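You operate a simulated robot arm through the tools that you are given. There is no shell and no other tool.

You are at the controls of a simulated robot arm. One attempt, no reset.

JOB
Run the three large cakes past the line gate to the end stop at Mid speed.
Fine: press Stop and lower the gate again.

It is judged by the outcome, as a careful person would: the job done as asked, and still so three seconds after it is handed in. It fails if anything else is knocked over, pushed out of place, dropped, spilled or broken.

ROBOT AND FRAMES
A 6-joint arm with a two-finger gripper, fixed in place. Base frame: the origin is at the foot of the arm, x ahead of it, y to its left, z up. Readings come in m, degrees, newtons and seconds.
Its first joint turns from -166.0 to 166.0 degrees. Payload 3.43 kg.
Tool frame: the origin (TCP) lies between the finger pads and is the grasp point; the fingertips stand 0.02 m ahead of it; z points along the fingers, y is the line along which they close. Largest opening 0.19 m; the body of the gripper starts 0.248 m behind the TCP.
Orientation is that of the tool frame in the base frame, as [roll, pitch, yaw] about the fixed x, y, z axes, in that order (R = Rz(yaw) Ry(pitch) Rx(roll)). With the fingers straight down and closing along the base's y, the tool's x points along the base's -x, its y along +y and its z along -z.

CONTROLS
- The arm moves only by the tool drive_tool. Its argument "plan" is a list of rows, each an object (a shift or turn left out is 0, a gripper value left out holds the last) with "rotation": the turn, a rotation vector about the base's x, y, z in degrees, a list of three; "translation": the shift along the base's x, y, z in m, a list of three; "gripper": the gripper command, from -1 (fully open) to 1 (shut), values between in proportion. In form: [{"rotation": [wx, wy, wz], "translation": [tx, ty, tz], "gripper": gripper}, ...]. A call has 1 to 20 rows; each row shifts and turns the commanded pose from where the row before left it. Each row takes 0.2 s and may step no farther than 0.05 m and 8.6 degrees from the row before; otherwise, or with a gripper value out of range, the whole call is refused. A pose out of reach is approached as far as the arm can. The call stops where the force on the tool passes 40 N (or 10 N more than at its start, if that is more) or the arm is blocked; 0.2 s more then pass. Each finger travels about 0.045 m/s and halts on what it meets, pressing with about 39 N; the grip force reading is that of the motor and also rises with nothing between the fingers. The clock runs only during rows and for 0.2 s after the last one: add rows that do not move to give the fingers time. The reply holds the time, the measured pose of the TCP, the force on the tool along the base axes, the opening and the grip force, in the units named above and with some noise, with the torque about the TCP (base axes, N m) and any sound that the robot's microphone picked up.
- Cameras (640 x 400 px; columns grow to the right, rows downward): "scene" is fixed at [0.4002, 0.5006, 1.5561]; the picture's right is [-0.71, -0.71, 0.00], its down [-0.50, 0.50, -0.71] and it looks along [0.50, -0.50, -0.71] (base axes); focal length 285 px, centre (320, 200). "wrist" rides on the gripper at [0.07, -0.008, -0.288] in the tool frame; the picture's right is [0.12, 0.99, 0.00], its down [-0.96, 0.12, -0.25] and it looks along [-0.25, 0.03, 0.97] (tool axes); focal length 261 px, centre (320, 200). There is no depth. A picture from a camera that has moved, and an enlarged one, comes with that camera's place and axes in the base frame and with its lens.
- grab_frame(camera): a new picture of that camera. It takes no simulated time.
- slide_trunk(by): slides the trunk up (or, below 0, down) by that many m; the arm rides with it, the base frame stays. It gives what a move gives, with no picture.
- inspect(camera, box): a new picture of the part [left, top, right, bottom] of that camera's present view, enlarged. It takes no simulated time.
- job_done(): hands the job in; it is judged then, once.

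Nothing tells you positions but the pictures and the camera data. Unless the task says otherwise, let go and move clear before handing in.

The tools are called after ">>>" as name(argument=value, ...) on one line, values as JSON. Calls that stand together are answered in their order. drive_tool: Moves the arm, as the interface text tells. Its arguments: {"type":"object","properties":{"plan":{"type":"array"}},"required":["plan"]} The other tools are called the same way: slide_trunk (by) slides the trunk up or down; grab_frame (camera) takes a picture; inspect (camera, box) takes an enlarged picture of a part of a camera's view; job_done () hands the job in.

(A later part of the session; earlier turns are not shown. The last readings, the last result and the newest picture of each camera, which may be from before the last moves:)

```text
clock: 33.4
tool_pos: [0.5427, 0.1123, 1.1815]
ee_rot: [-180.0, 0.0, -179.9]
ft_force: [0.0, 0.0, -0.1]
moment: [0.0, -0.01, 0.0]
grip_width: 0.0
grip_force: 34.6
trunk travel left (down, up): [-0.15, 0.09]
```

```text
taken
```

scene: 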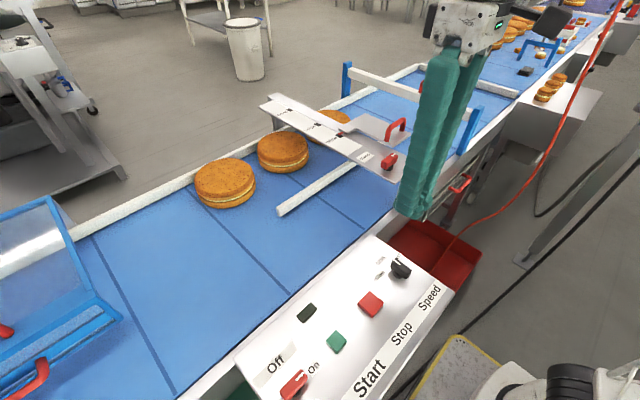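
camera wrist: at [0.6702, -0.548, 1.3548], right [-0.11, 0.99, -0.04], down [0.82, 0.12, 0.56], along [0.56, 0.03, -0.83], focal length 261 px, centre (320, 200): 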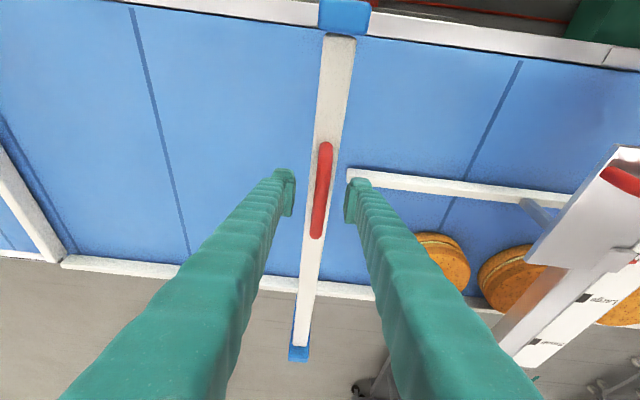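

The gate is still raised and the fingers are closed. Next I'll move above Start at about (0.5195, 0.3355) and check before pressing.

>>> drive_tool(plan=[{"translation": [-0.005, 0.045, 0]}, {"translation": [-0.005, 0.045, 0]}, {"translation": [-0.005, 0.045, 0]}, {"translation": [-0.005, 0.045, 0]}, {"translation": [-0.0032, 0.0432, 0]}, {"translation": [0, 0, -0.045]}, {"translation": [0, 0, -0.045]}, {"translation": [0, 0, -0.045]}, {"translation": [0, 0, -0.02]}, {}])

>>> grab_frame(camera="wrist")

>>> inspect(camera="scene", box=[260, 240, 420, 390])

```text
clock: 35.6
tool_pos: [0.522, 0.3382, 1.0261]
ee_rot: [180.0, 0.0, -179.9]
ft_force: [-0.5, -0.1, 0.0]
moment: [-0.03, 0.0, -0.01]
grip_width: 0.0002
grip_force: 34.2
trunk travel left (down, up): [-0.15, 0.09]
```

```text
taken
camera wrist: at [0.4521, 0.3305, 1.3141], right [-0.12, 0.99, 0.0], down [0.96, 0.12, 0.25], along [0.25, 0.03, -0.97], focal length 261 px, centre (320, 200)
```

wrist: 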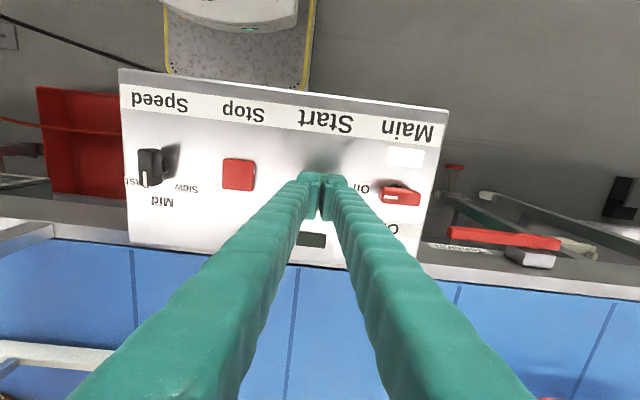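

```text
2.67 times, centred on (340, 315) of scene
camera zoom: at [0.4002, 0.5006, 1.5561], right [-0.71, -0.71, 0.0], down [-0.5, 0.5, -0.71], along [0.5, -0.5, -0.71], focal length 759 px, centre (267, -107)
```

zoom: 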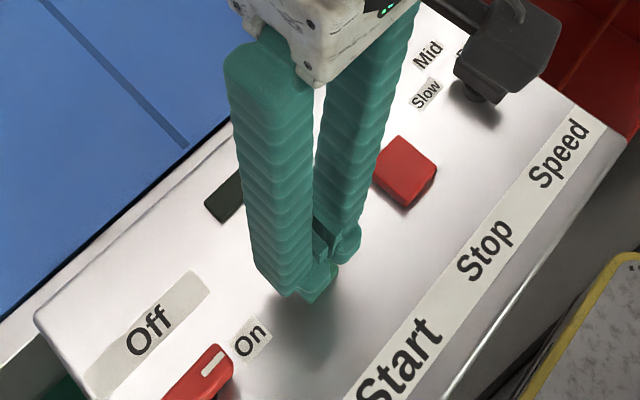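

The fingertips hide Start, as expected. Before pressing, I'll look at the red lever with a label beyond the panel in case it affects the belt.

>>> inspect(camera="wrist", box=[420, 150, 640, 300])

>>> inspect(camera="wrist", box=[420, 225, 500, 265])

```text
2.67 times, centred on (530, 225) of wrist
camera zoom: at [0.4521, 0.3305, 1.3141], right [-0.12, 0.99, 0.0], down [0.96, 0.12, 0.25], along [0.25, 0.03, -0.97], focal length 695 px, centre (-240, 133)
```

zoom: 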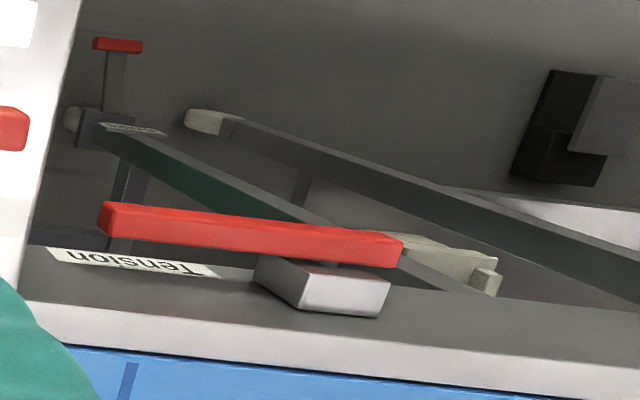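

```text
8.00 times, centred on (460, 245) of wrist
camera zoom: at [0.4521, 0.3305, 1.3141], right [-0.12, 0.99, 0.0], down [0.96, 0.12, 0.25], along [0.25, 0.03, -0.97], focal length 2085 px, centre (-800, -160)
```

zoom: 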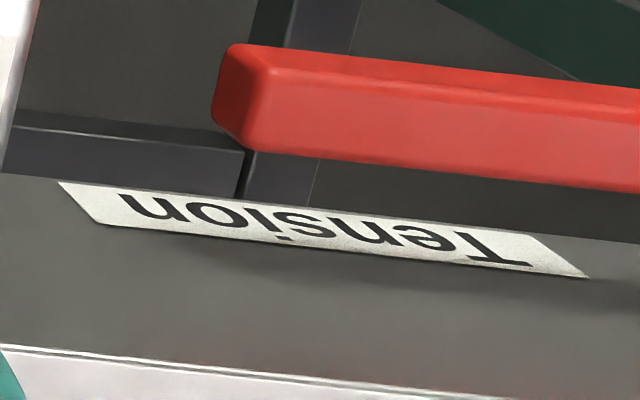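

There's a belt Tension lever beside the panel. I'll check the other small label nearby and the belt's surface for slack before starting.

>>> inspect(camera="wrist", box=[435, 155, 495, 215])

>>> inspect(camera="scene", box=[0, 180, 300, 400])

>>> inspect(camera="wrist", box=[470, 250, 640, 400])

```text
6.67 times, centred on (465, 185) of wrist
camera zoom: at [0.4521, 0.3305, 1.3141], right [-0.12, 0.99, 0.0], down [0.96, 0.12, 0.25], along [0.25, 0.03, -0.97], focal length 1738 px, centre (-647, 300)
```

zoom: 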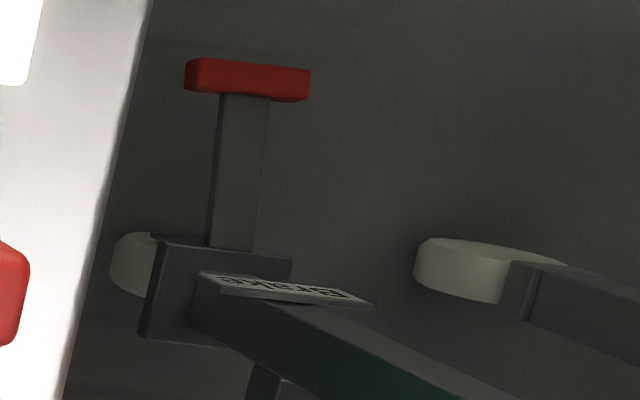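

```text
1.82 times, centred on (150, 290) of scene
camera zoom: at [0.4002, 0.5006, 1.5561], right [-0.71, -0.71, 0.0], down [-0.5, 0.5, -0.71], along [0.5, -0.5, -0.71], focal length 518 px, centre (629, 36)
```

zoom: 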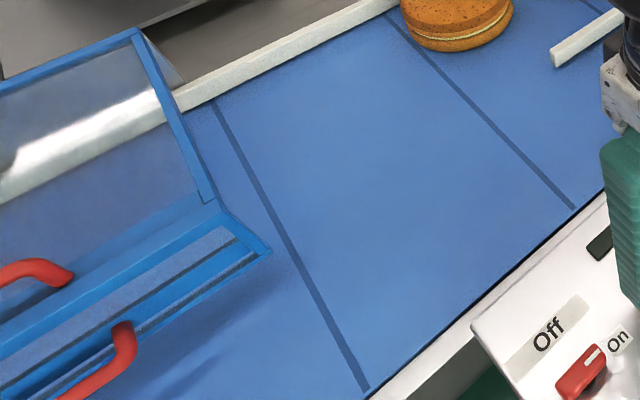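

```text
2.67 times, centred on (555, 325) of wrist
camera zoom: at [0.4521, 0.3305, 1.3141], right [-0.12, 0.99, 0.0], down [0.96, 0.12, 0.25], along [0.25, 0.03, -0.97], focal length 695 px, centre (-307, -133)
```

zoom: 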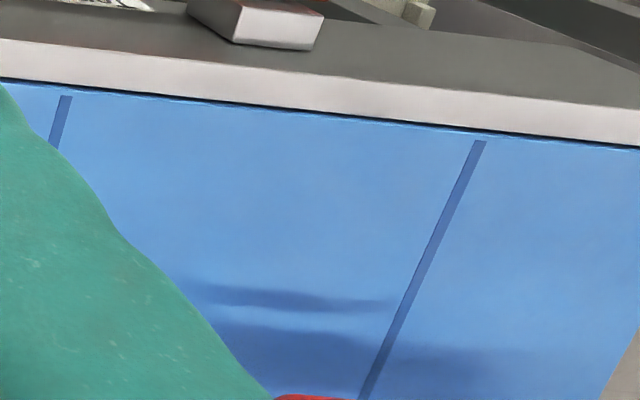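

The dark marks on the belt are only the hood's shadow, and the Brake pedal belongs to the floor casters. I'll now press Start gently.

>>> drive_tool(plan=[{"translation": [-0.001, -0.001, -0.02]}, {"translation": [0, 0, -0.012]}, {"translation": [0, 0, -0.003]}, {"translation": [0, 0, -0.003]}, {"translation": [0, 0, -0.002]}])

>>> grab_frame(camera="scene")

```text
clock: 36.8
tool_pos: [0.5199, 0.3379, 0.9879]
ee_rot: [179.9, 0.0, -180.0]
ft_force: [-0.3, -0.3, 0.5]
moment: [-0.02, 0.01, 0.01]
grip_width: 0.0
grip_force: 33.6
trunk travel left (down, up): [-0.15, 0.09]
```

```text
taken
```

scene: 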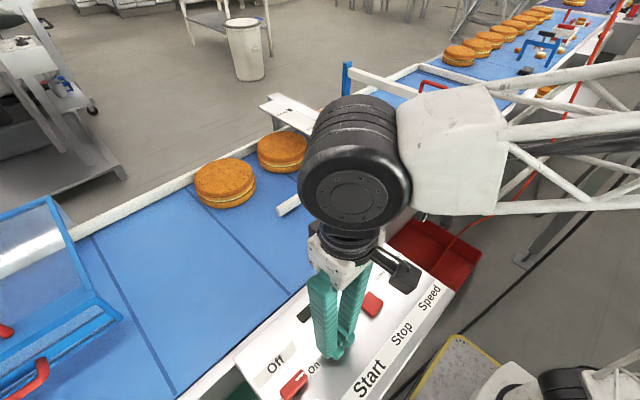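

No contact yet. I'll continue down in small steps.

>>> drive_tool(plan=[{"translation": [0, 0, -0.002]}, {"translation": [0, 0, -0.002]}, {"translation": [0, 0, -0.002]}])

>>> inspect(camera="wrist", box=[200, 100, 440, 280])

```text
clock: 37.6
tool_pos: [0.5191, 0.3365, 0.9822]
ee_rot: [-180.0, 0.0, 180.0]
ft_force: [-0.7, -0.2, 2.0]
moment: [0.0, 0.01, -0.03]
grip_width: 0.0058
grip_force: 34.2
trunk travel left (down, up): [-0.15, 0.09]
heard: click
```

```text
2.22 times, centred on (320, 190) of wrist
camera zoom: at [0.4502, 0.3296, 1.2699], right [-0.12, 0.99, 0.0], down [0.96, 0.12, 0.25], along [0.25, 0.03, -0.97], focal length 579 px, centre (320, 222)
```

zoom: 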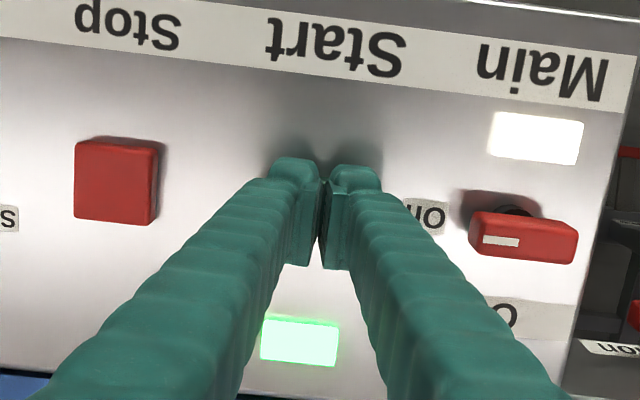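

A click was heard and the run lamp lit green, so the belt is running. I'll lift off and move above Stop right away while watching the cakes.

>>> drive_tool(plan=[{"translation": [0, 0, 0.03]}, {"translation": [0, -0.04, 0.01]}, {"translation": [0.001, -0.04, 0]}, {"translation": [0.001, -0.03, 0]}])

>>> grab_frame(camera="scene")

>>> grab_frame(camera="wrist")

```text
clock: 38.6
tool_pos: [0.52, 0.2246, 1.0214]
ee_rot: [180.0, 0.1, 180.0]
ft_force: [0.5, 0.0, -0.4]
moment: [-0.06, -0.02, 0.01]
grip_width: 0.0
grip_force: 34.0
trunk travel left (down, up): [-0.15, 0.09]
```

```text
taken
```

scene: 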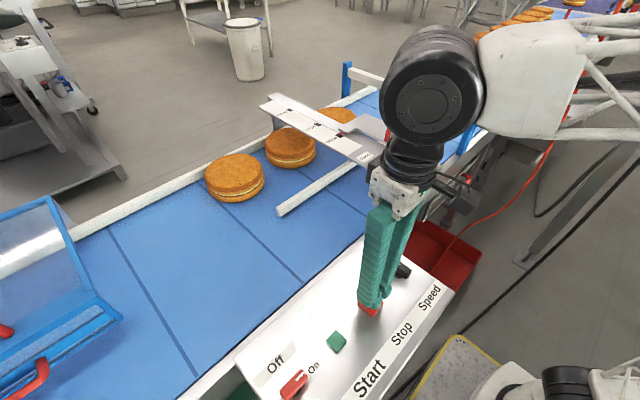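

```text
taken
camera wrist: at [0.4508, 0.2181, 1.3099], right [-0.12, 0.99, 0.0], down [0.96, 0.12, 0.25], along [0.25, 0.03, -0.97], focal length 261 px, centre (320, 200)
```

wrist: 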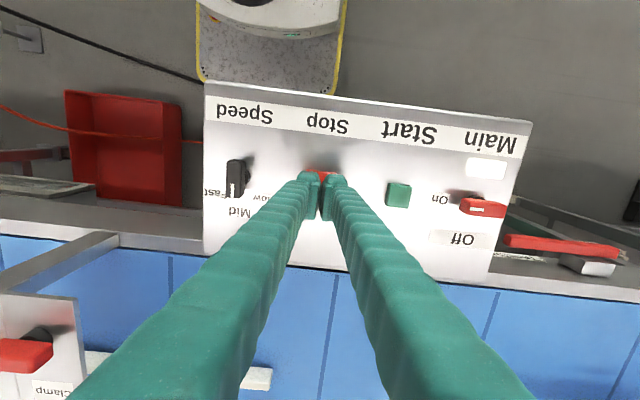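

The belt and cakes are moving in -y as wanted. The arm blocks the view of the end stop, so I'll pull the gripper back toward the base and watch.

>>> drive_tool(plan=[{"translation": [-0.02, 0, 0.045]}, {"translation": [-0.04, 0, 0.03]}, {"translation": [-0.045, 0, 0.02]}, {"translation": [-0.045, 0, 0]}, {"translation": [-0.03, 0, 0]}])

>>> grab_frame(camera="scene")

```text
clock: 39.8
tool_pos: [0.3397, 0.2273, 1.1153]
ee_rot: [180.0, -0.1, -179.9]
ft_force: [0.0, 0.5, -0.4]
moment: [-0.1, 0.14, -0.01]
grip_width: 0.0001
grip_force: 34.1
trunk travel left (down, up): [-0.15, 0.09]
```

```text
taken
```

scene: 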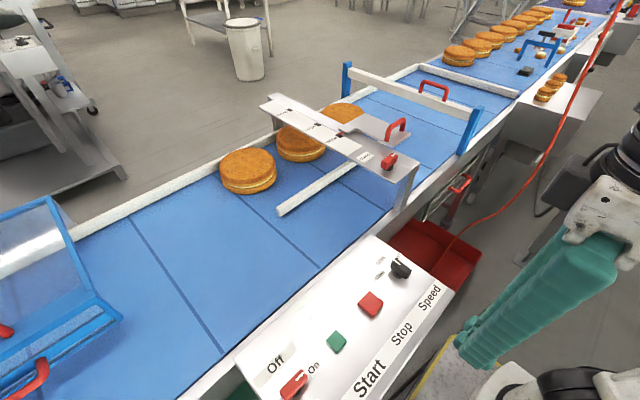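

The view is clear. The cakes move at about 0.04 m/s, so the last one needs roughly 20 s more. I'll wait and check along the way.

>>> drive_tool(plan=[{}, {}, {}, {}, {}, {}, {}, {}, {}, {}, {}, {}, {}, {}, {}])

>>> grab_frame(camera="scene")

```text
clock: 43.0
tool_pos: [0.3393, 0.2282, 1.1166]
ee_rot: [180.0, -0.1, -179.9]
ft_force: [0.2, 0.1, -0.4]
moment: [0.01, 0.0, 0.02]
grip_width: 0.0002
grip_force: 34.3
trunk travel left (down, up): [-0.15, 0.09]
```

```text
taken
```

scene: 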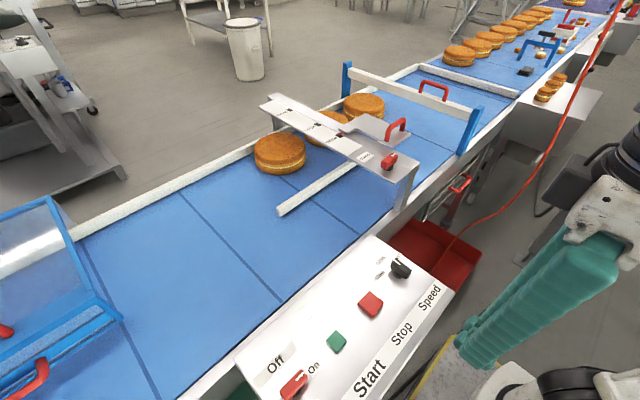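

>>> drive_tool(plan=[{}, {}, {}, {}, {}, {}, {}, {}, {}, {}])

>>> inspect(camera="scene", box=[240, 40, 540, 210])

```text
clock: 45.2
tool_pos: [0.3387, 0.228, 1.1157]
ee_rot: [180.0, 0.0, 179.9]
ft_force: [0.2, 0.7, -0.2]
moment: [-0.02, -0.02, 0.0]
grip_width: 0.0003
grip_force: 34.1
trunk travel left (down, up): [-0.15, 0.09]
```

```text
2.13 times, centred on (390, 125) of scene
camera zoom: at [0.4002, 0.5006, 1.5561], right [-0.71, -0.71, 0.0], down [-0.5, 0.5, -0.71], along [0.5, -0.5, -0.71], focal length 608 px, centre (171, 360)
```

zoom: 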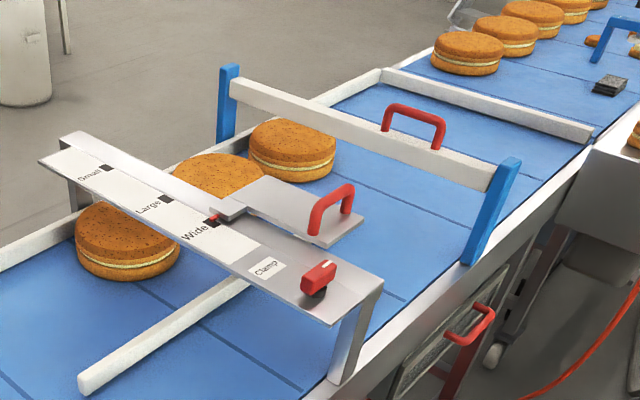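

The first cake is reaching the raised gate with room to spare. I'll continue waiting.

>>> drive_tool(plan=[{}, {}, {}, {}, {}, {}, {}, {}, {}, {}])

>>> inspect(camera="scene", box=[240, 40, 540, 210])

```text
clock: 47.4
tool_pos: [0.3401, 0.2273, 1.1169]
ee_rot: [-180.0, 0.0, 180.0]
ft_force: [-0.1, 0.0, -1.0]
moment: [0.02, -0.03, 0.02]
grip_width: 0.0
grip_force: 34.0
trunk travel left (down, up): [-0.15, 0.09]
```

```text
2.13 times, centred on (390, 125) of scene
camera zoom: at [0.4002, 0.5006, 1.5561], right [-0.71, -0.71, 0.0], down [-0.5, 0.5, -0.71], along [0.5, -0.5, -0.71], focal length 608 px, centre (171, 360)
```

zoom: 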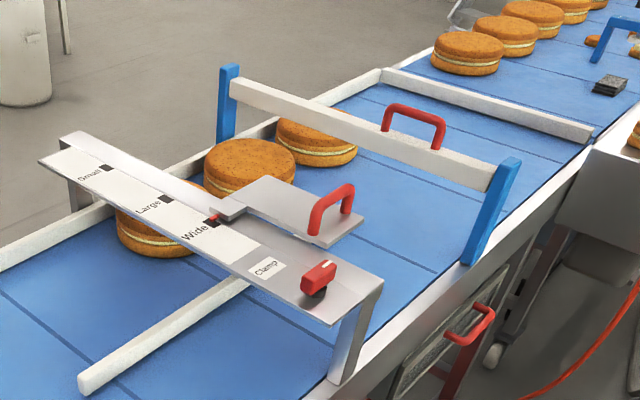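

>>> drive_tool(plan=[{}, {}, {}, {}, {}, {}, {}, {}, {}, {}, {}, {}, {}, {}, {}])

>>> inspect(camera="scene", box=[240, 40, 540, 210])

```text
clock: 50.6
tool_pos: [0.3386, 0.2278, 1.1154]
ee_rot: [180.0, 0.0, -180.0]
ft_force: [0.0, -0.2, -0.1]
moment: [-0.03, -0.02, 0.0]
grip_width: 0.0
grip_force: 34.1
trunk travel left (down, up): [-0.15, 0.09]
```

```text
2.13 times, centred on (390, 125) of scene
camera zoom: at [0.4002, 0.5006, 1.5561], right [-0.71, -0.71, 0.0], down [-0.5, 0.5, -0.71], along [0.5, -0.5, -0.71], focal length 608 px, centre (171, 360)
```

zoom: 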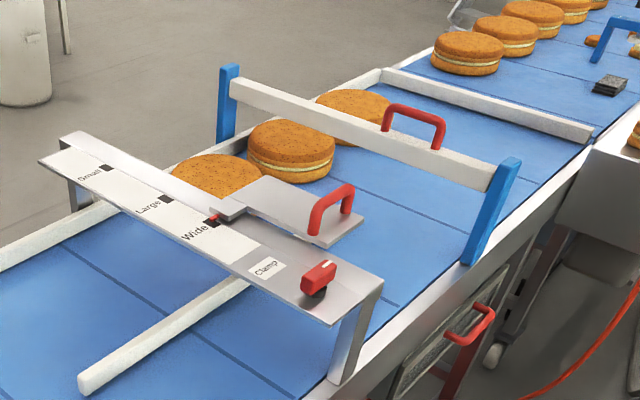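

Cake 1 has cleared the gate, and cakes 2 and 3 follow in line. I'll continue.

>>> drive_tool(plan=[{}, {}, {}, {}, {}, {}, {}, {}, {}, {}, {}, {}, {}, {}, {}, {}, {}, {}])

>>> inspect(camera="scene", box=[240, 40, 540, 210])

```text
clock: 54.4
tool_pos: [0.3395, 0.2265, 1.1173]
ee_rot: [179.9, -0.1, 180.0]
ft_force: [-0.2, 0.2, -0.2]
moment: [-0.01, 0.0, 0.01]
grip_width: 0.0
grip_force: 34.2
trunk travel left (down, up): [-0.15, 0.09]
```

```text
2.13 times, centred on (390, 125) of scene
camera zoom: at [0.4002, 0.5006, 1.5561], right [-0.71, -0.71, 0.0], down [-0.5, 0.5, -0.71], along [0.5, -0.5, -0.71], focal length 608 px, centre (171, 360)
```

zoom: 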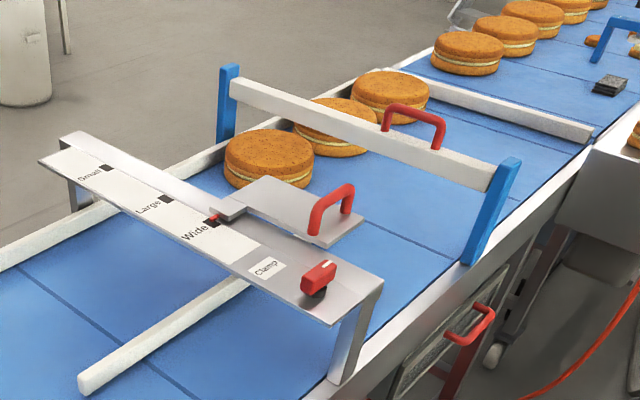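

Cake 1 is almost at the end stop and cake 3 is under the gate. I'll wait a few seconds more.

>>> drive_tool(plan=[{}, {}, {}, {}, {}, {}, {}, {}, {}, {}, {}, {}, {}])

>>> inspect(camera="scene", box=[300, 40, 500, 160])

```text
clock: 57.2
tool_pos: [0.3396, 0.2282, 1.1152]
ee_rot: [180.0, 0.0, 180.0]
ft_force: [-0.1, 0.3, 0.4]
moment: [0.01, -0.04, -0.01]
grip_width: 0.0
grip_force: 34.5
trunk travel left (down, up): [-0.15, 0.09]
```

```text
3.20 times, centred on (400, 100) of scene
camera zoom: at [0.4002, 0.5006, 1.5561], right [-0.71, -0.71, 0.0], down [-0.5, 0.5, -0.71], along [0.5, -0.5, -0.71], focal length 911 px, centre (64, 520)
```

zoom: 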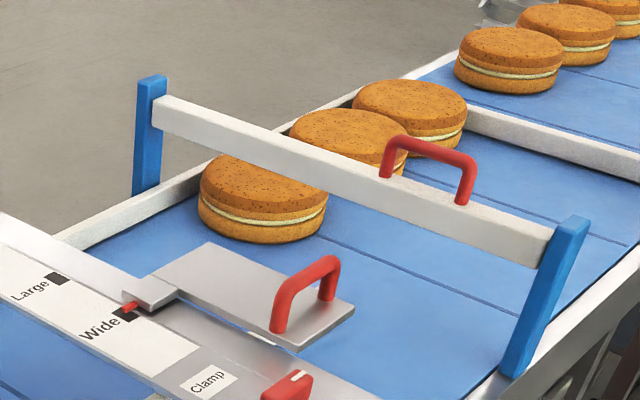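

Cakes 1 and 2 are queued at the end stop and cake 3 is about 6 cm short. I'll move back above Stop now and check again before pressing.

>>> drive_tool(plan=[{"translation": [0.045, 0, 0]}, {"translation": [0.045, 0, 0]}, {"translation": [0.045, 0, -0.015]}, {"translation": [0.0455, -0.0007, -0.03]}, {"translation": [0, 0, -0.035]}, {"translation": [0, 0, -0.025]}])

>>> grab_frame(camera="scene")

>>> grab_frame(camera="wrist")

```text
refused: row 4 steps farther than a row can; nothing moved
```

```text
taken
```

scene: 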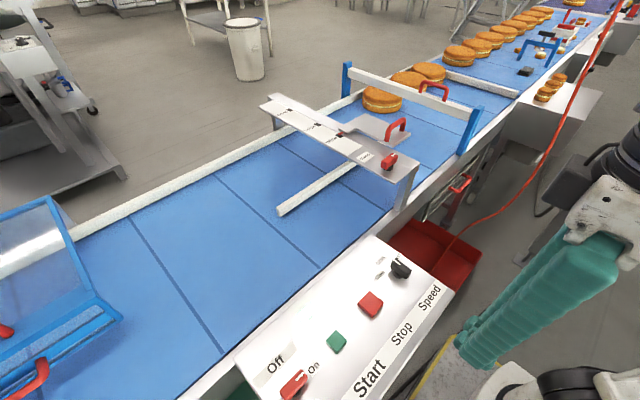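

```text
taken
camera wrist: at [0.2701, 0.2198, 1.4031], right [-0.12, 0.99, 0.0], down [0.96, 0.12, 0.25], along [0.25, 0.03, -0.97], focal length 261 px, centre (320, 200)
```

wrist: 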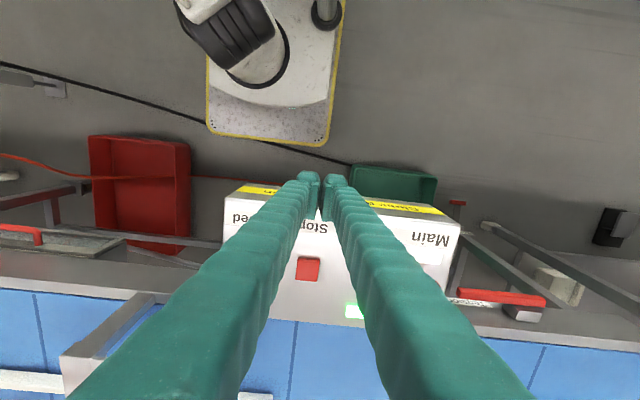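

One row exceeded the step limit, so nothing moved. I'll resend it with smaller steps.

>>> drive_tool(plan=[{"translation": [0.045, 0, 0]}, {"translation": [0.045, 0, 0]}, {"translation": [0.045, 0, -0.015]}, {"translation": [0.04, -0.0007, -0.025]}, {"translation": [0.0055, 0, -0.035]}, {"translation": [0, 0, -0.03]}])

>>> grab_frame(camera="scene")

>>> grab_frame(camera="wrist")

```text
clock: 58.6
tool_pos: [0.5191, 0.226, 1.0115]
ee_rot: [180.0, 0.0, -180.0]
ft_force: [-0.1, 0.3, -0.1]
moment: [0.0, -0.02, 0.0]
grip_width: 0.0
grip_force: 34.5
trunk travel left (down, up): [-0.15, 0.09]
```

```text
taken
```

scene: 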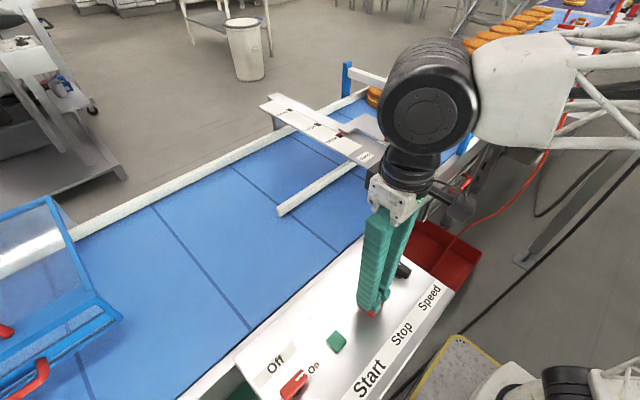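

```text
taken
camera wrist: at [0.4505, 0.2192, 1.299], right [-0.12, 0.99, 0.0], down [0.96, 0.12, 0.25], along [0.25, 0.03, -0.97], focal length 261 px, centre (320, 200)
```

wrist: 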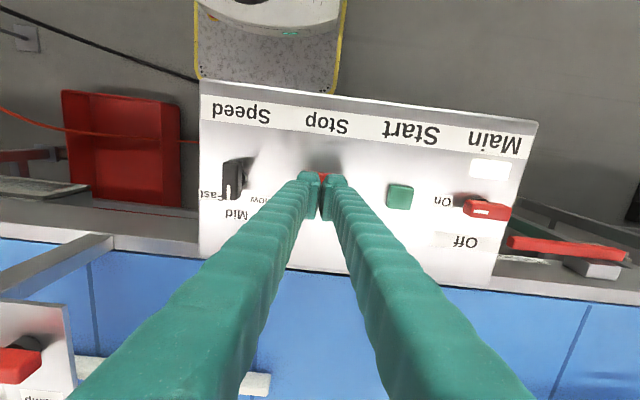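

>>> inspect(camera="scene", box=[330, 50, 410, 130])

>>> drive_tool(plan=[{"translation": [0, 0, -0.005]}, {}, {}, {}])

>>> inspect(camera="scene", box=[330, 50, 410, 130])

```text
5.00 times, centred on (370, 90) of scene
camera zoom: at [0.4002, 0.5006, 1.5561], right [-0.71, -0.71, 0.0], down [-0.5, 0.5, -0.71], along [0.5, -0.5, -0.71], focal length 1424 px, centre (70, 750)
```

zoom: 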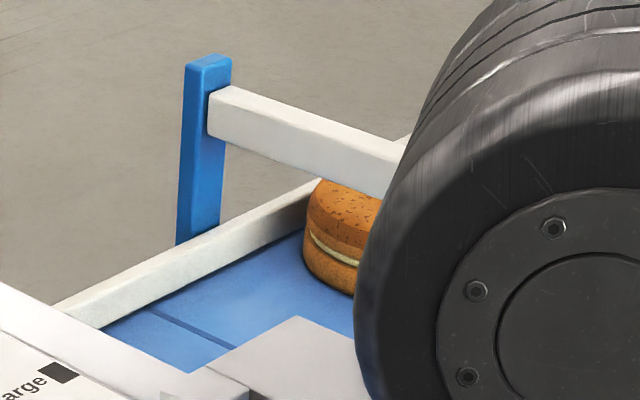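

```text
clock: 59.6
tool_pos: [0.5218, 0.226, 1.0061]
ee_rot: [-180.0, 0.0, -180.0]
ft_force: [-0.5, -0.5, 0.3]
moment: [-0.02, -0.02, 0.01]
grip_width: 0.0
grip_force: 34.2
trunk travel left (down, up): [-0.15, 0.09]
```

```text
5.00 times, centred on (370, 90) of scene
camera zoom: at [0.4002, 0.5006, 1.5561], right [-0.71, -0.71, 0.0], down [-0.5, 0.5, -0.71], along [0.5, -0.5, -0.71], focal length 1424 px, centre (70, 750)
```

zoom: 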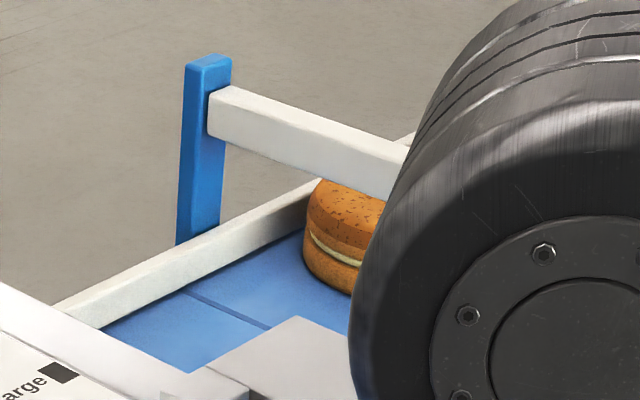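

Cake 3 has stopped moving while the belt slats still run, so all three are queued at the end stop. I'll press Stop now.

>>> drive_tool(plan=[{"translation": [0, 0, -0.015]}, {"translation": [0, 0, -0.005]}, {"translation": [0, 0, -0.003]}, {"translation": [0, 0, -0.002]}])

>>> inspect(camera="wrist", box=[190, 80, 550, 300])

```text
clock: 60.6
tool_pos: [0.5219, 0.2254, 0.9826]
ee_rot: [-180.0, 0.0, -180.0]
ft_force: [0.5, 0.4, 2.4]
moment: [-0.03, -0.03, -0.01]
grip_width: 0.0061
grip_force: 34.3
trunk travel left (down, up): [-0.15, 0.09]
heard: click
```

```text
1.78 times, centred on (370, 190) of wrist
camera zoom: at [0.4518, 0.2183, 1.2697], right [-0.12, 0.99, 0.0], down [0.96, 0.12, 0.25], along [0.25, 0.03, -0.97], focal length 463 px, centre (231, 218)
```

zoom: 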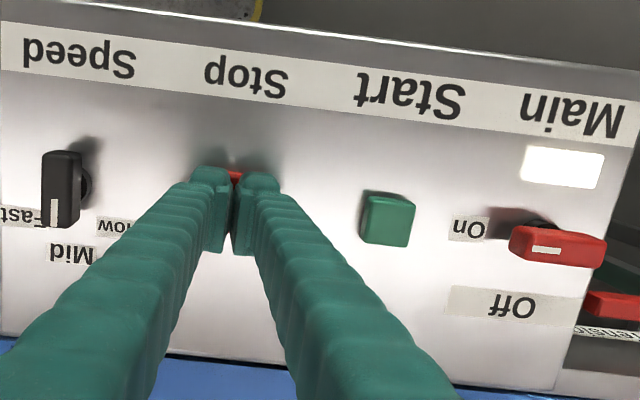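

A click was heard. I'll lift clear and verify that the run lamp is out.

>>> drive_tool(plan=[{"translation": [0, 0, 0.03]}, {"translation": [0, 0, 0.045]}, {"translation": [-0.02, 0, 0.045]}, {"translation": [-0.045, 0, 0.02]}, {"translation": [-0.045, 0, 0]}, {"translation": [-0.045, 0, 0]}])

>>> grab_frame(camera="scene")

>>> inspect(camera="scene", box=[300, 40, 540, 180])

```text
clock: 62.0
tool_pos: [0.3671, 0.2261, 1.1217]
ee_rot: [-179.9, -0.1, -179.9]
ft_force: [0.3, 0.3, -0.7]
moment: [-0.11, 0.22, 0.02]
grip_width: 0.0
grip_force: 34.0
trunk travel left (down, up): [-0.15, 0.09]
```

```text
taken
```

scene: 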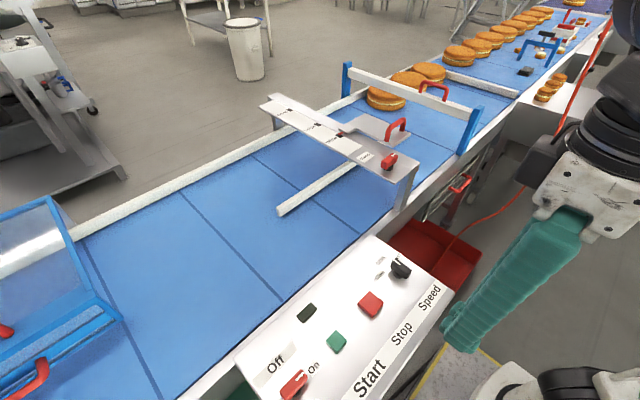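

```text
2.67 times, centred on (420, 110) of scene
camera zoom: at [0.4002, 0.5006, 1.5561], right [-0.71, -0.71, 0.0], down [-0.5, 0.5, -0.71], along [0.5, -0.5, -0.71], focal length 759 px, centre (53, 440)
```

zoom: 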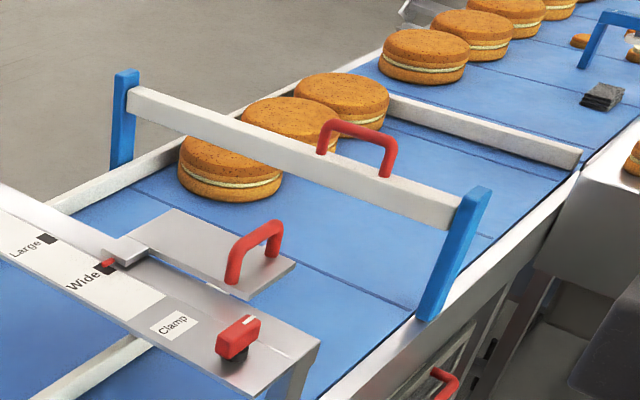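

The run lamp is dark and all three cakes are queued at the end stop. I'll travel back to the gate above everything, opening the fingers on the way.

>>> drive_tool(plan=[{"translation": [0.03, -0.02, 0.03]}, {"translation": [0.03, -0.02, 0.03]}, {"translation": [0.0165, -0.043, 0]}, {"translation": [0.0165, -0.043, 0]}, {"translation": [0.0165, -0.043, 0]}, {"translation": [0.0165, -0.043, 0]}, {"translation": [0.0165, -0.043, 0]}, {"translation": [0.0165, -0.043, 0]}, {"translation": [0.0165, -0.043, 0]}, {"translation": [0.0165, -0.043, 0]}, {"translation": [0.0165, -0.043, 0], "gripper": 0.4}, {"translation": [0.0165, -0.043, 0]}, {"translation": [0.0165, -0.043, 0]}, {"translation": [0.0165, -0.043, 0]}, {"translation": [0.0165, -0.043, 0]}, {"translation": [0.0165, -0.043, 0]}, {"translation": [0.0165, -0.043, 0]}, {}])

>>> drive_tool(plan=[{"rotation": [0, -7, 0]}, {"rotation": [0, -7, 0]}, {"rotation": [0, -6, 0]}, {}])

>>> grab_frame(camera="wrist")

>>> inspect(camera="scene", box=[300, 20, 540, 180])

```text
clock: 65.8
tool_pos: [0.6754, -0.4594, 1.1832]
ee_rot: [180.0, 0.1, 180.0]
ft_force: [0.2, -0.5, -0.2]
moment: [0.06, 0.09, -0.01]
grip_width: 0.0568
grip_force: 0.2
trunk travel left (down, up): [-0.15, 0.09]
```

```text
clock: 66.8
tool_pos: [0.6748, -0.4599, 1.1831]
ee_rot: [-180.0, 20.1, -179.9]
ft_force: [-0.6, 0.7, 0.5]
moment: [-0.02, -0.02, 0.0]
grip_width: 0.0569
grip_force: 0.1
trunk travel left (down, up): [-0.15, 0.09]
```

```text
taken
camera wrist: at [0.5107, -0.467, 1.4283], right [-0.11, 0.99, -0.04], down [0.82, 0.12, 0.56], along [0.56, 0.03, -0.83], focal length 261 px, centre (320, 200)
```

wrist: 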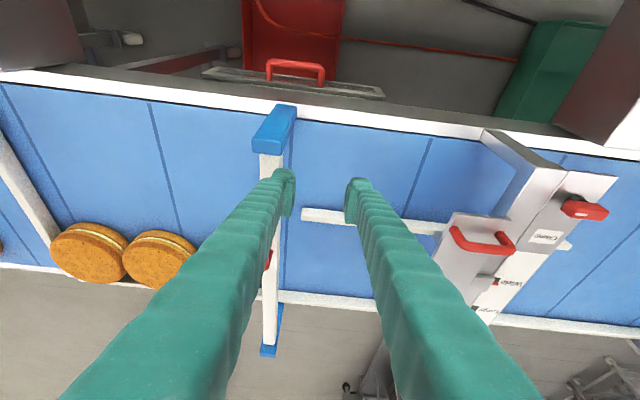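

```text
2.50 times, centred on (420, 100) of scene
camera zoom: at [0.4002, 0.5006, 1.5561], right [-0.71, -0.71, 0.0], down [-0.5, 0.5, -0.71], along [0.5, -0.5, -0.71], focal length 712 px, centre (70, 450)
```

zoom: 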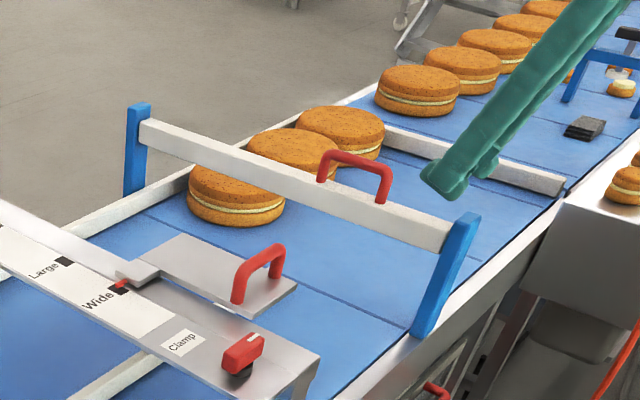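

I want to be sure cake 3 is clear of the gate's path before lowering, and a finger hides it. I'll sidestep for a look.

>>> drive_tool(plan=[{"translation": [0.02, 0.045, 0.01]}, {"translation": [0.02, 0.045, 0.01]}, {"translation": [0.02, 0.045, 0.01]}, {"translation": [0, 0.045, 0.0]}, {}])

>>> grab_frame(camera="wrist")

```text
refused: row 1 steps farther than a row can; nothing moved
```

```text
taken
camera wrist: at [0.5107, -0.467, 1.4283], right [-0.11, 0.99, -0.04], down [0.82, 0.12, 0.56], along [0.56, 0.03, -0.83], focal length 261 px, centre (320, 200)
```

wrist: 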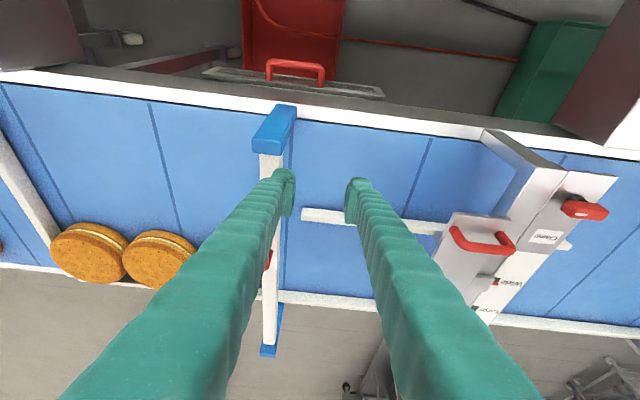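

>>> drive_tool(plan=[{"translation": [0, 0.04, 0.01]}, {"translation": [0, 0.04, 0.01]}, {"translation": [0, 0.04, 0.01]}, {}])

>>> grab_frame(camera="wrist")

>>> inspect(camera="wrist", box=[0, 160, 260, 360])

```text
clock: 67.8
tool_pos: [0.6725, -0.3377, 1.2143]
ee_rot: [179.9, 20.1, -179.9]
ft_force: [0.5, 0.0, -0.3]
moment: [-0.07, -0.06, -0.02]
grip_width: 0.0571
grip_force: 0.0
trunk travel left (down, up): [-0.15, 0.09]
```

```text
taken
camera wrist: at [0.5089, -0.3454, 1.4598], right [-0.11, 0.99, -0.04], down [0.82, 0.12, 0.56], along [0.56, 0.03, -0.83], focal length 261 px, centre (320, 200)
```

wrist: 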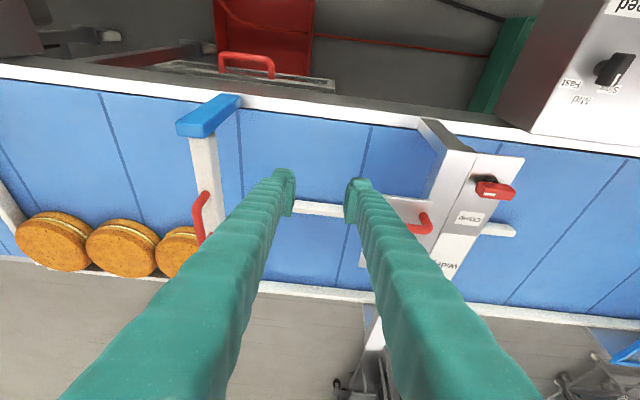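

```text
2.00 times, centred on (130, 260) of wrist
camera zoom: at [0.5089, -0.3454, 1.4598], right [-0.11, 0.99, -0.04], down [0.82, 0.12, 0.56], along [0.56, 0.03, -0.83], focal length 521 px, centre (700, 80)
```

zoom: 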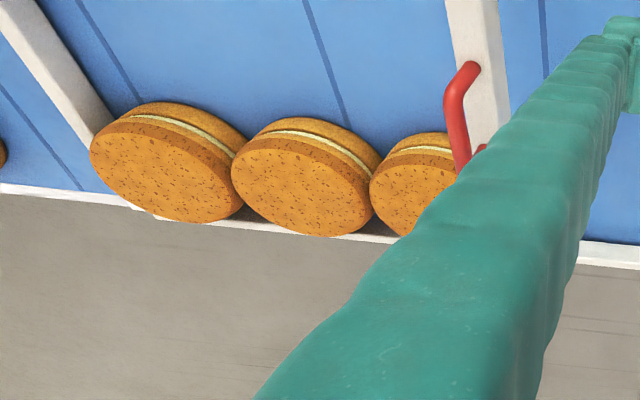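

The three cakes stand touching one another against the end stop, with cake 3 about 3 cm clear of the gate line. Next I'll hover over the raised gate handle.

>>> drive_tool(plan=[{"translation": [0.027, -0.034, -0.005]}, {"translation": [0.027, -0.034, -0.005]}, {"translation": [0.027, -0.034, -0.005]}, {"translation": [0.027, -0.034, -0.005]}, {"translation": [0.027, -0.034, -0.005]}, {"translation": [0.0265, -0.0325, -0.005]}, {}])

>>> grab_frame(camera="wrist")

>>> inspect(camera="scene", box=[340, 20, 500, 140])

```text
clock: 69.4
tool_pos: [0.8385, -0.5418, 1.1821]
ee_rot: [179.9, 20.0, 180.0]
ft_force: [0.7, -0.2, -0.6]
moment: [0.1, 0.03, 0.02]
grip_width: 0.0566
grip_force: 0.0
trunk travel left (down, up): [-0.15, 0.09]
```

```text
taken
camera wrist: at [0.6745, -0.5498, 1.4282], right [-0.11, 0.99, -0.04], down [0.82, 0.12, 0.56], along [0.56, 0.03, -0.83], focal length 261 px, centre (320, 200)
```

wrist: 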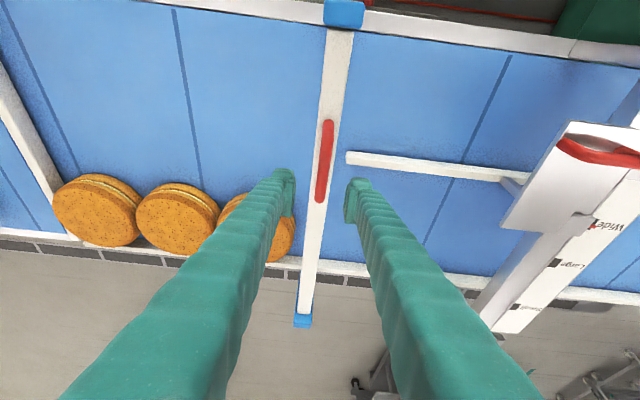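

```text
3.33 times, centred on (420, 80) of scene
camera zoom: at [0.4002, 0.5006, 1.5561], right [-0.71, -0.71, 0.0], down [-0.5, 0.5, -0.71], along [0.5, -0.5, -0.71], focal length 949 px, centre (-13, 600)
```

zoom: 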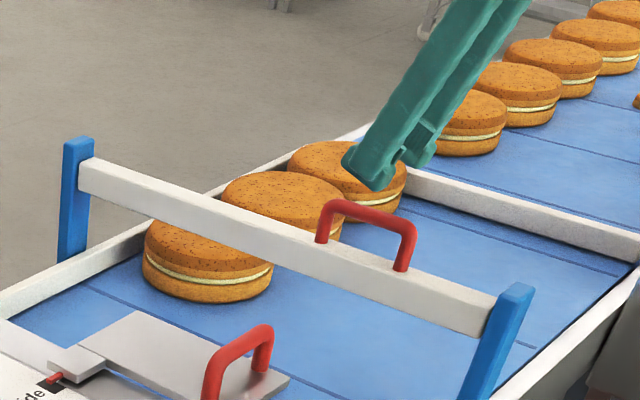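

The handle is centred under the fingers. I'll descend and grip it.

>>> drive_tool(plan=[{"translation": [-0.004, 0.001, -0.03]}, {"translation": [0, 0, -0.025]}, {"translation": [0, 0, -0.012]}, {"translation": [0, 0, -0.007]}, {}, {"gripper": 1}, {}, {}, {}, {}])

>>> inspect(camera="scene", box=[340, 40, 500, 160])

```text
clock: 71.6
tool_pos: [0.8317, -0.5406, 1.108]
ee_rot: [180.0, 20.0, 180.0]
ft_force: [-5.2, 8.9, -3.9]
moment: [-0.02, 0.01, 0.06]
grip_width: 0.0118
grip_force: 44.6
trunk travel left (down, up): [-0.15, 0.09]
```

```text
3.33 times, centred on (420, 100) of scene
camera zoom: at [0.4002, 0.5006, 1.5561], right [-0.71, -0.71, 0.0], down [-0.5, 0.5, -0.71], along [0.5, -0.5, -0.71], focal length 949 px, centre (-13, 533)
```

zoom: 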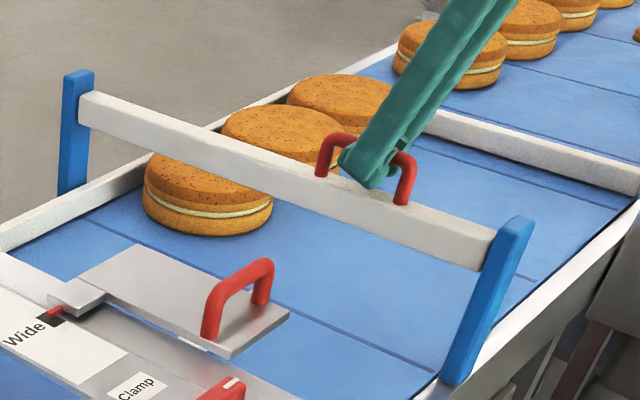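

Gripped. I'll lower the gate gently in steps.

>>> drive_tool(plan=[{"translation": [0, 0, -0.008]}, {"translation": [0, 0, -0.012]}, {"translation": [0, 0, -0.012]}, {"translation": [0, 0, -0.012]}, {"translation": [0, 0, -0.012]}, {"translation": [0, 0, -0.012]}, {}])

>>> inspect(camera="scene", box=[340, 40, 500, 160])

```text
clock: 73.2
tool_pos: [0.8319, -0.5399, 1.041]
ee_rot: [180.0, 20.0, -180.0]
ft_force: [6.0, 10.0, -3.3]
moment: [-0.08, -0.02, 0.03]
grip_width: 0.0118
grip_force: 45.0
trunk travel left (down, up): [-0.15, 0.09]
```

```text
3.33 times, centred on (420, 100) of scene
camera zoom: at [0.4002, 0.5006, 1.5561], right [-0.71, -0.71, 0.0], down [-0.5, 0.5, -0.71], along [0.5, -0.5, -0.71], focal length 949 px, centre (-13, 533)
```

zoom: 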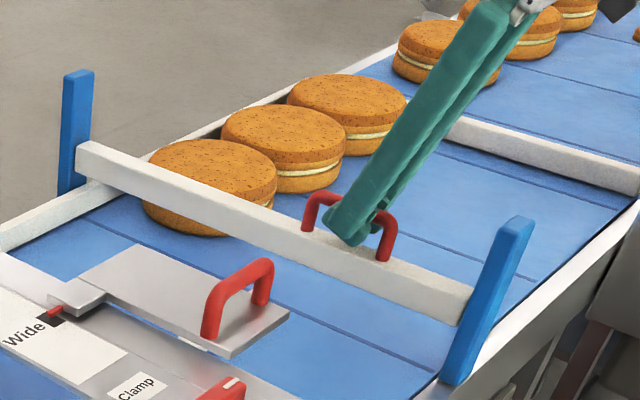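

The gate comes down smoothly and stays clear of the last cake. I'll finish lowering with small final steps.

>>> drive_tool(plan=[{"translation": [0, 0, -0.01]}, {"translation": [0, 0, -0.01]}, {"translation": [0, 0, -0.01]}, {"translation": [0, 0, -0.01]}, {"translation": [0, 0, -0.005]}, {}])

>>> inspect(camera="scene", box=[340, 40, 500, 160])

```text
clock: 74.6
tool_pos: [0.8325, -0.5402, 0.9963]
ee_rot: [-179.9, 20.0, -179.9]
ft_force: [1.1, 10.5, 0.8]
moment: [-0.04, 0.01, 0.14]
grip_width: 0.0115
grip_force: 44.5
trunk travel left (down, up): [-0.15, 0.09]
```

```text
3.33 times, centred on (420, 100) of scene
camera zoom: at [0.4002, 0.5006, 1.5561], right [-0.71, -0.71, 0.0], down [-0.5, 0.5, -0.71], along [0.5, -0.5, -0.71], focal length 949 px, centre (-13, 533)
```

zoom: 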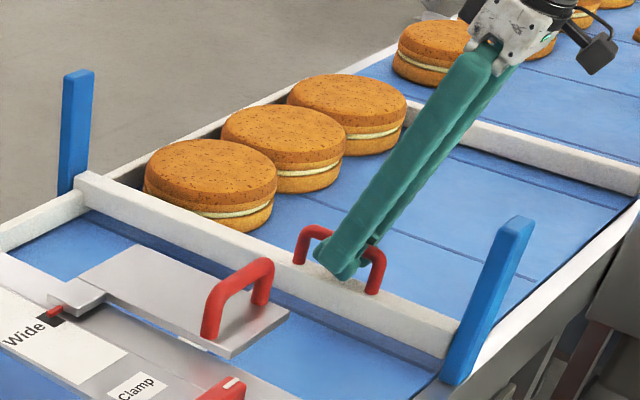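

>>> drive_tool(plan=[{"translation": [0, 0, -0.003]}, {"translation": [0, 0, -0.002]}, {"translation": [0, 0, -0.002]}])

>>> inspect(camera="scene", box=[340, 40, 500, 160])

```text
clock: 75.4
tool_pos: [0.8323, -0.5395, 0.9908]
ee_rot: [180.0, 20.0, 179.9]
ft_force: [2.3, 10.3, 4.2]
moment: [-0.03, -0.1, 0.11]
grip_width: 0.0112
grip_force: 44.7
trunk travel left (down, up): [-0.15, 0.09]
```

```text
3.33 times, centred on (420, 100) of scene
camera zoom: at [0.4002, 0.5006, 1.5561], right [-0.71, -0.71, 0.0], down [-0.5, 0.5, -0.71], along [0.5, -0.5, -0.71], focal length 949 px, centre (-13, 533)
```

zoom: 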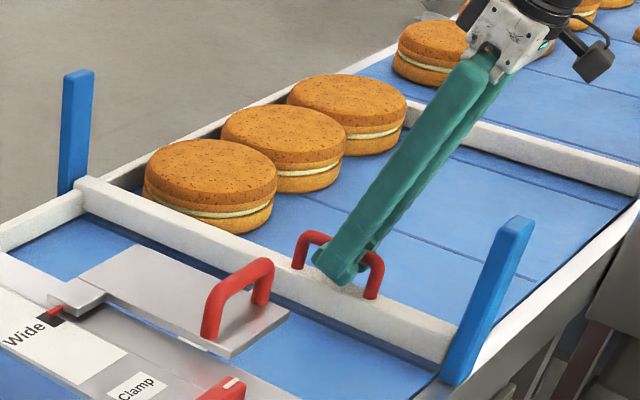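

>>> drive_tool(plan=[{"translation": [0, 0, -0.002]}, {"translation": [0, 0, -0.002]}])

>>> drive_tool(plan=[{}])

```text
clock: 76.0
tool_pos: [0.8312, -0.5398, 0.9885]
ee_rot: [-179.9, 20.2, -180.0]
ft_force: [8.0, 6.1, 29.4]
moment: [0.0, -0.34, 0.1]
grip_width: 0.0115
grip_force: 44.4
trunk travel left (down, up): [-0.15, 0.09]
```

```text
clock: 76.4
tool_pos: [0.831, -0.54, 0.9878]
ee_rot: [-179.9, 20.3, -180.0]
ft_force: [12.5, 1.4, 34.4]
moment: [-0.01, -0.29, 0.05]
grip_width: 0.0116
grip_force: 44.7
trunk travel left (down, up): [-0.15, 0.09]
```

The gate is firmly seated at the bottom. I'll relax the downward push, open the fingers and rise clear.

>>> drive_tool(plan=[{"translation": [0, 0, 0.002]}, {"gripper": 0.4}, {}, {}, {}, {"translation": [0, 0, 0.02]}, {"translation": [0, 0, 0.04]}, {"translation": [0, 0, 0.045]}, {"translation": [0, 0, 0.045]}, {"translation": [-0.03, 0, 0.03]}, {}])

>>> grab_frame(camera="scene")

>>> grab_frame(camera="wrist")

>>> inspect(camera="scene", box=[320, 50, 520, 175])

```text
clock: 78.8
tool_pos: [0.8017, -0.5399, 1.1685]
ee_rot: [179.9, 20.1, -179.9]
ft_force: [-0.8, 0.4, 0.7]
moment: [-0.05, -0.03, -0.03]
grip_width: 0.057
grip_force: 0.1
trunk travel left (down, up): [-0.15, 0.09]
```

```text
taken
```

scene: 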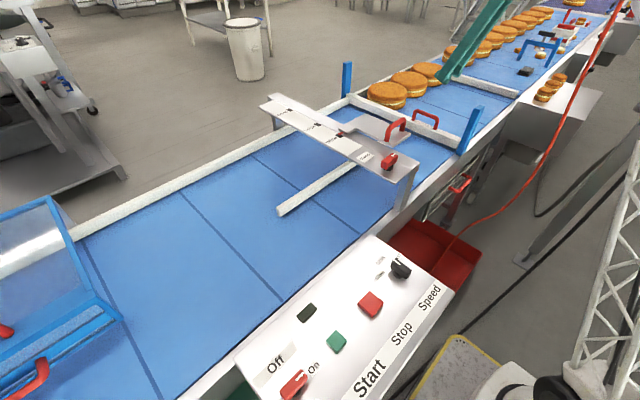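

```text
taken
camera wrist: at [0.6383, -0.5481, 1.4139], right [-0.11, 0.99, -0.04], down [0.82, 0.12, 0.56], along [0.56, 0.03, -0.83], focal length 261 px, centre (320, 200)
```

wrist: 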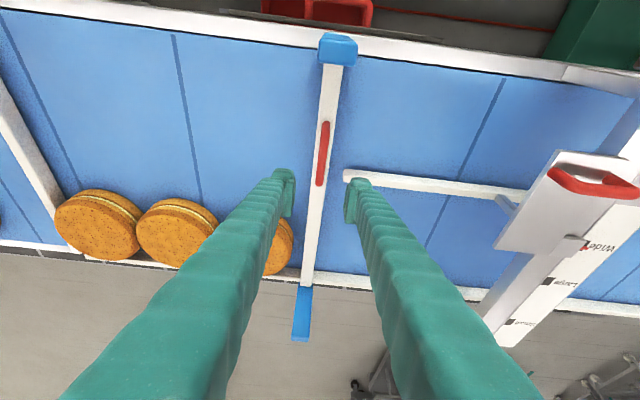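

```text
3.20 times, centred on (420, 112) of scene
camera zoom: at [0.4002, 0.5006, 1.5561], right [-0.71, -0.71, 0.0], down [-0.5, 0.5, -0.71], along [0.5, -0.5, -0.71], focal length 911 px, centre (0, 480)
```

zoom: 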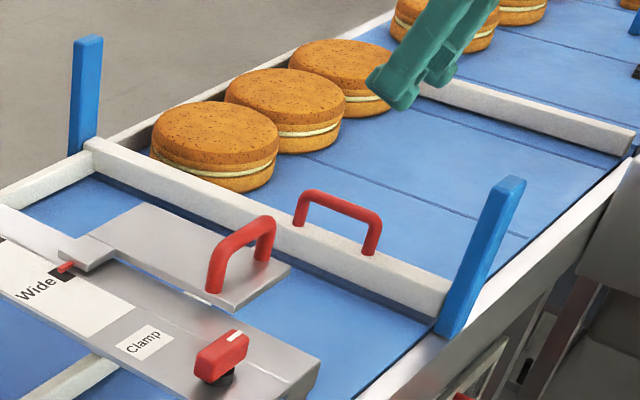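

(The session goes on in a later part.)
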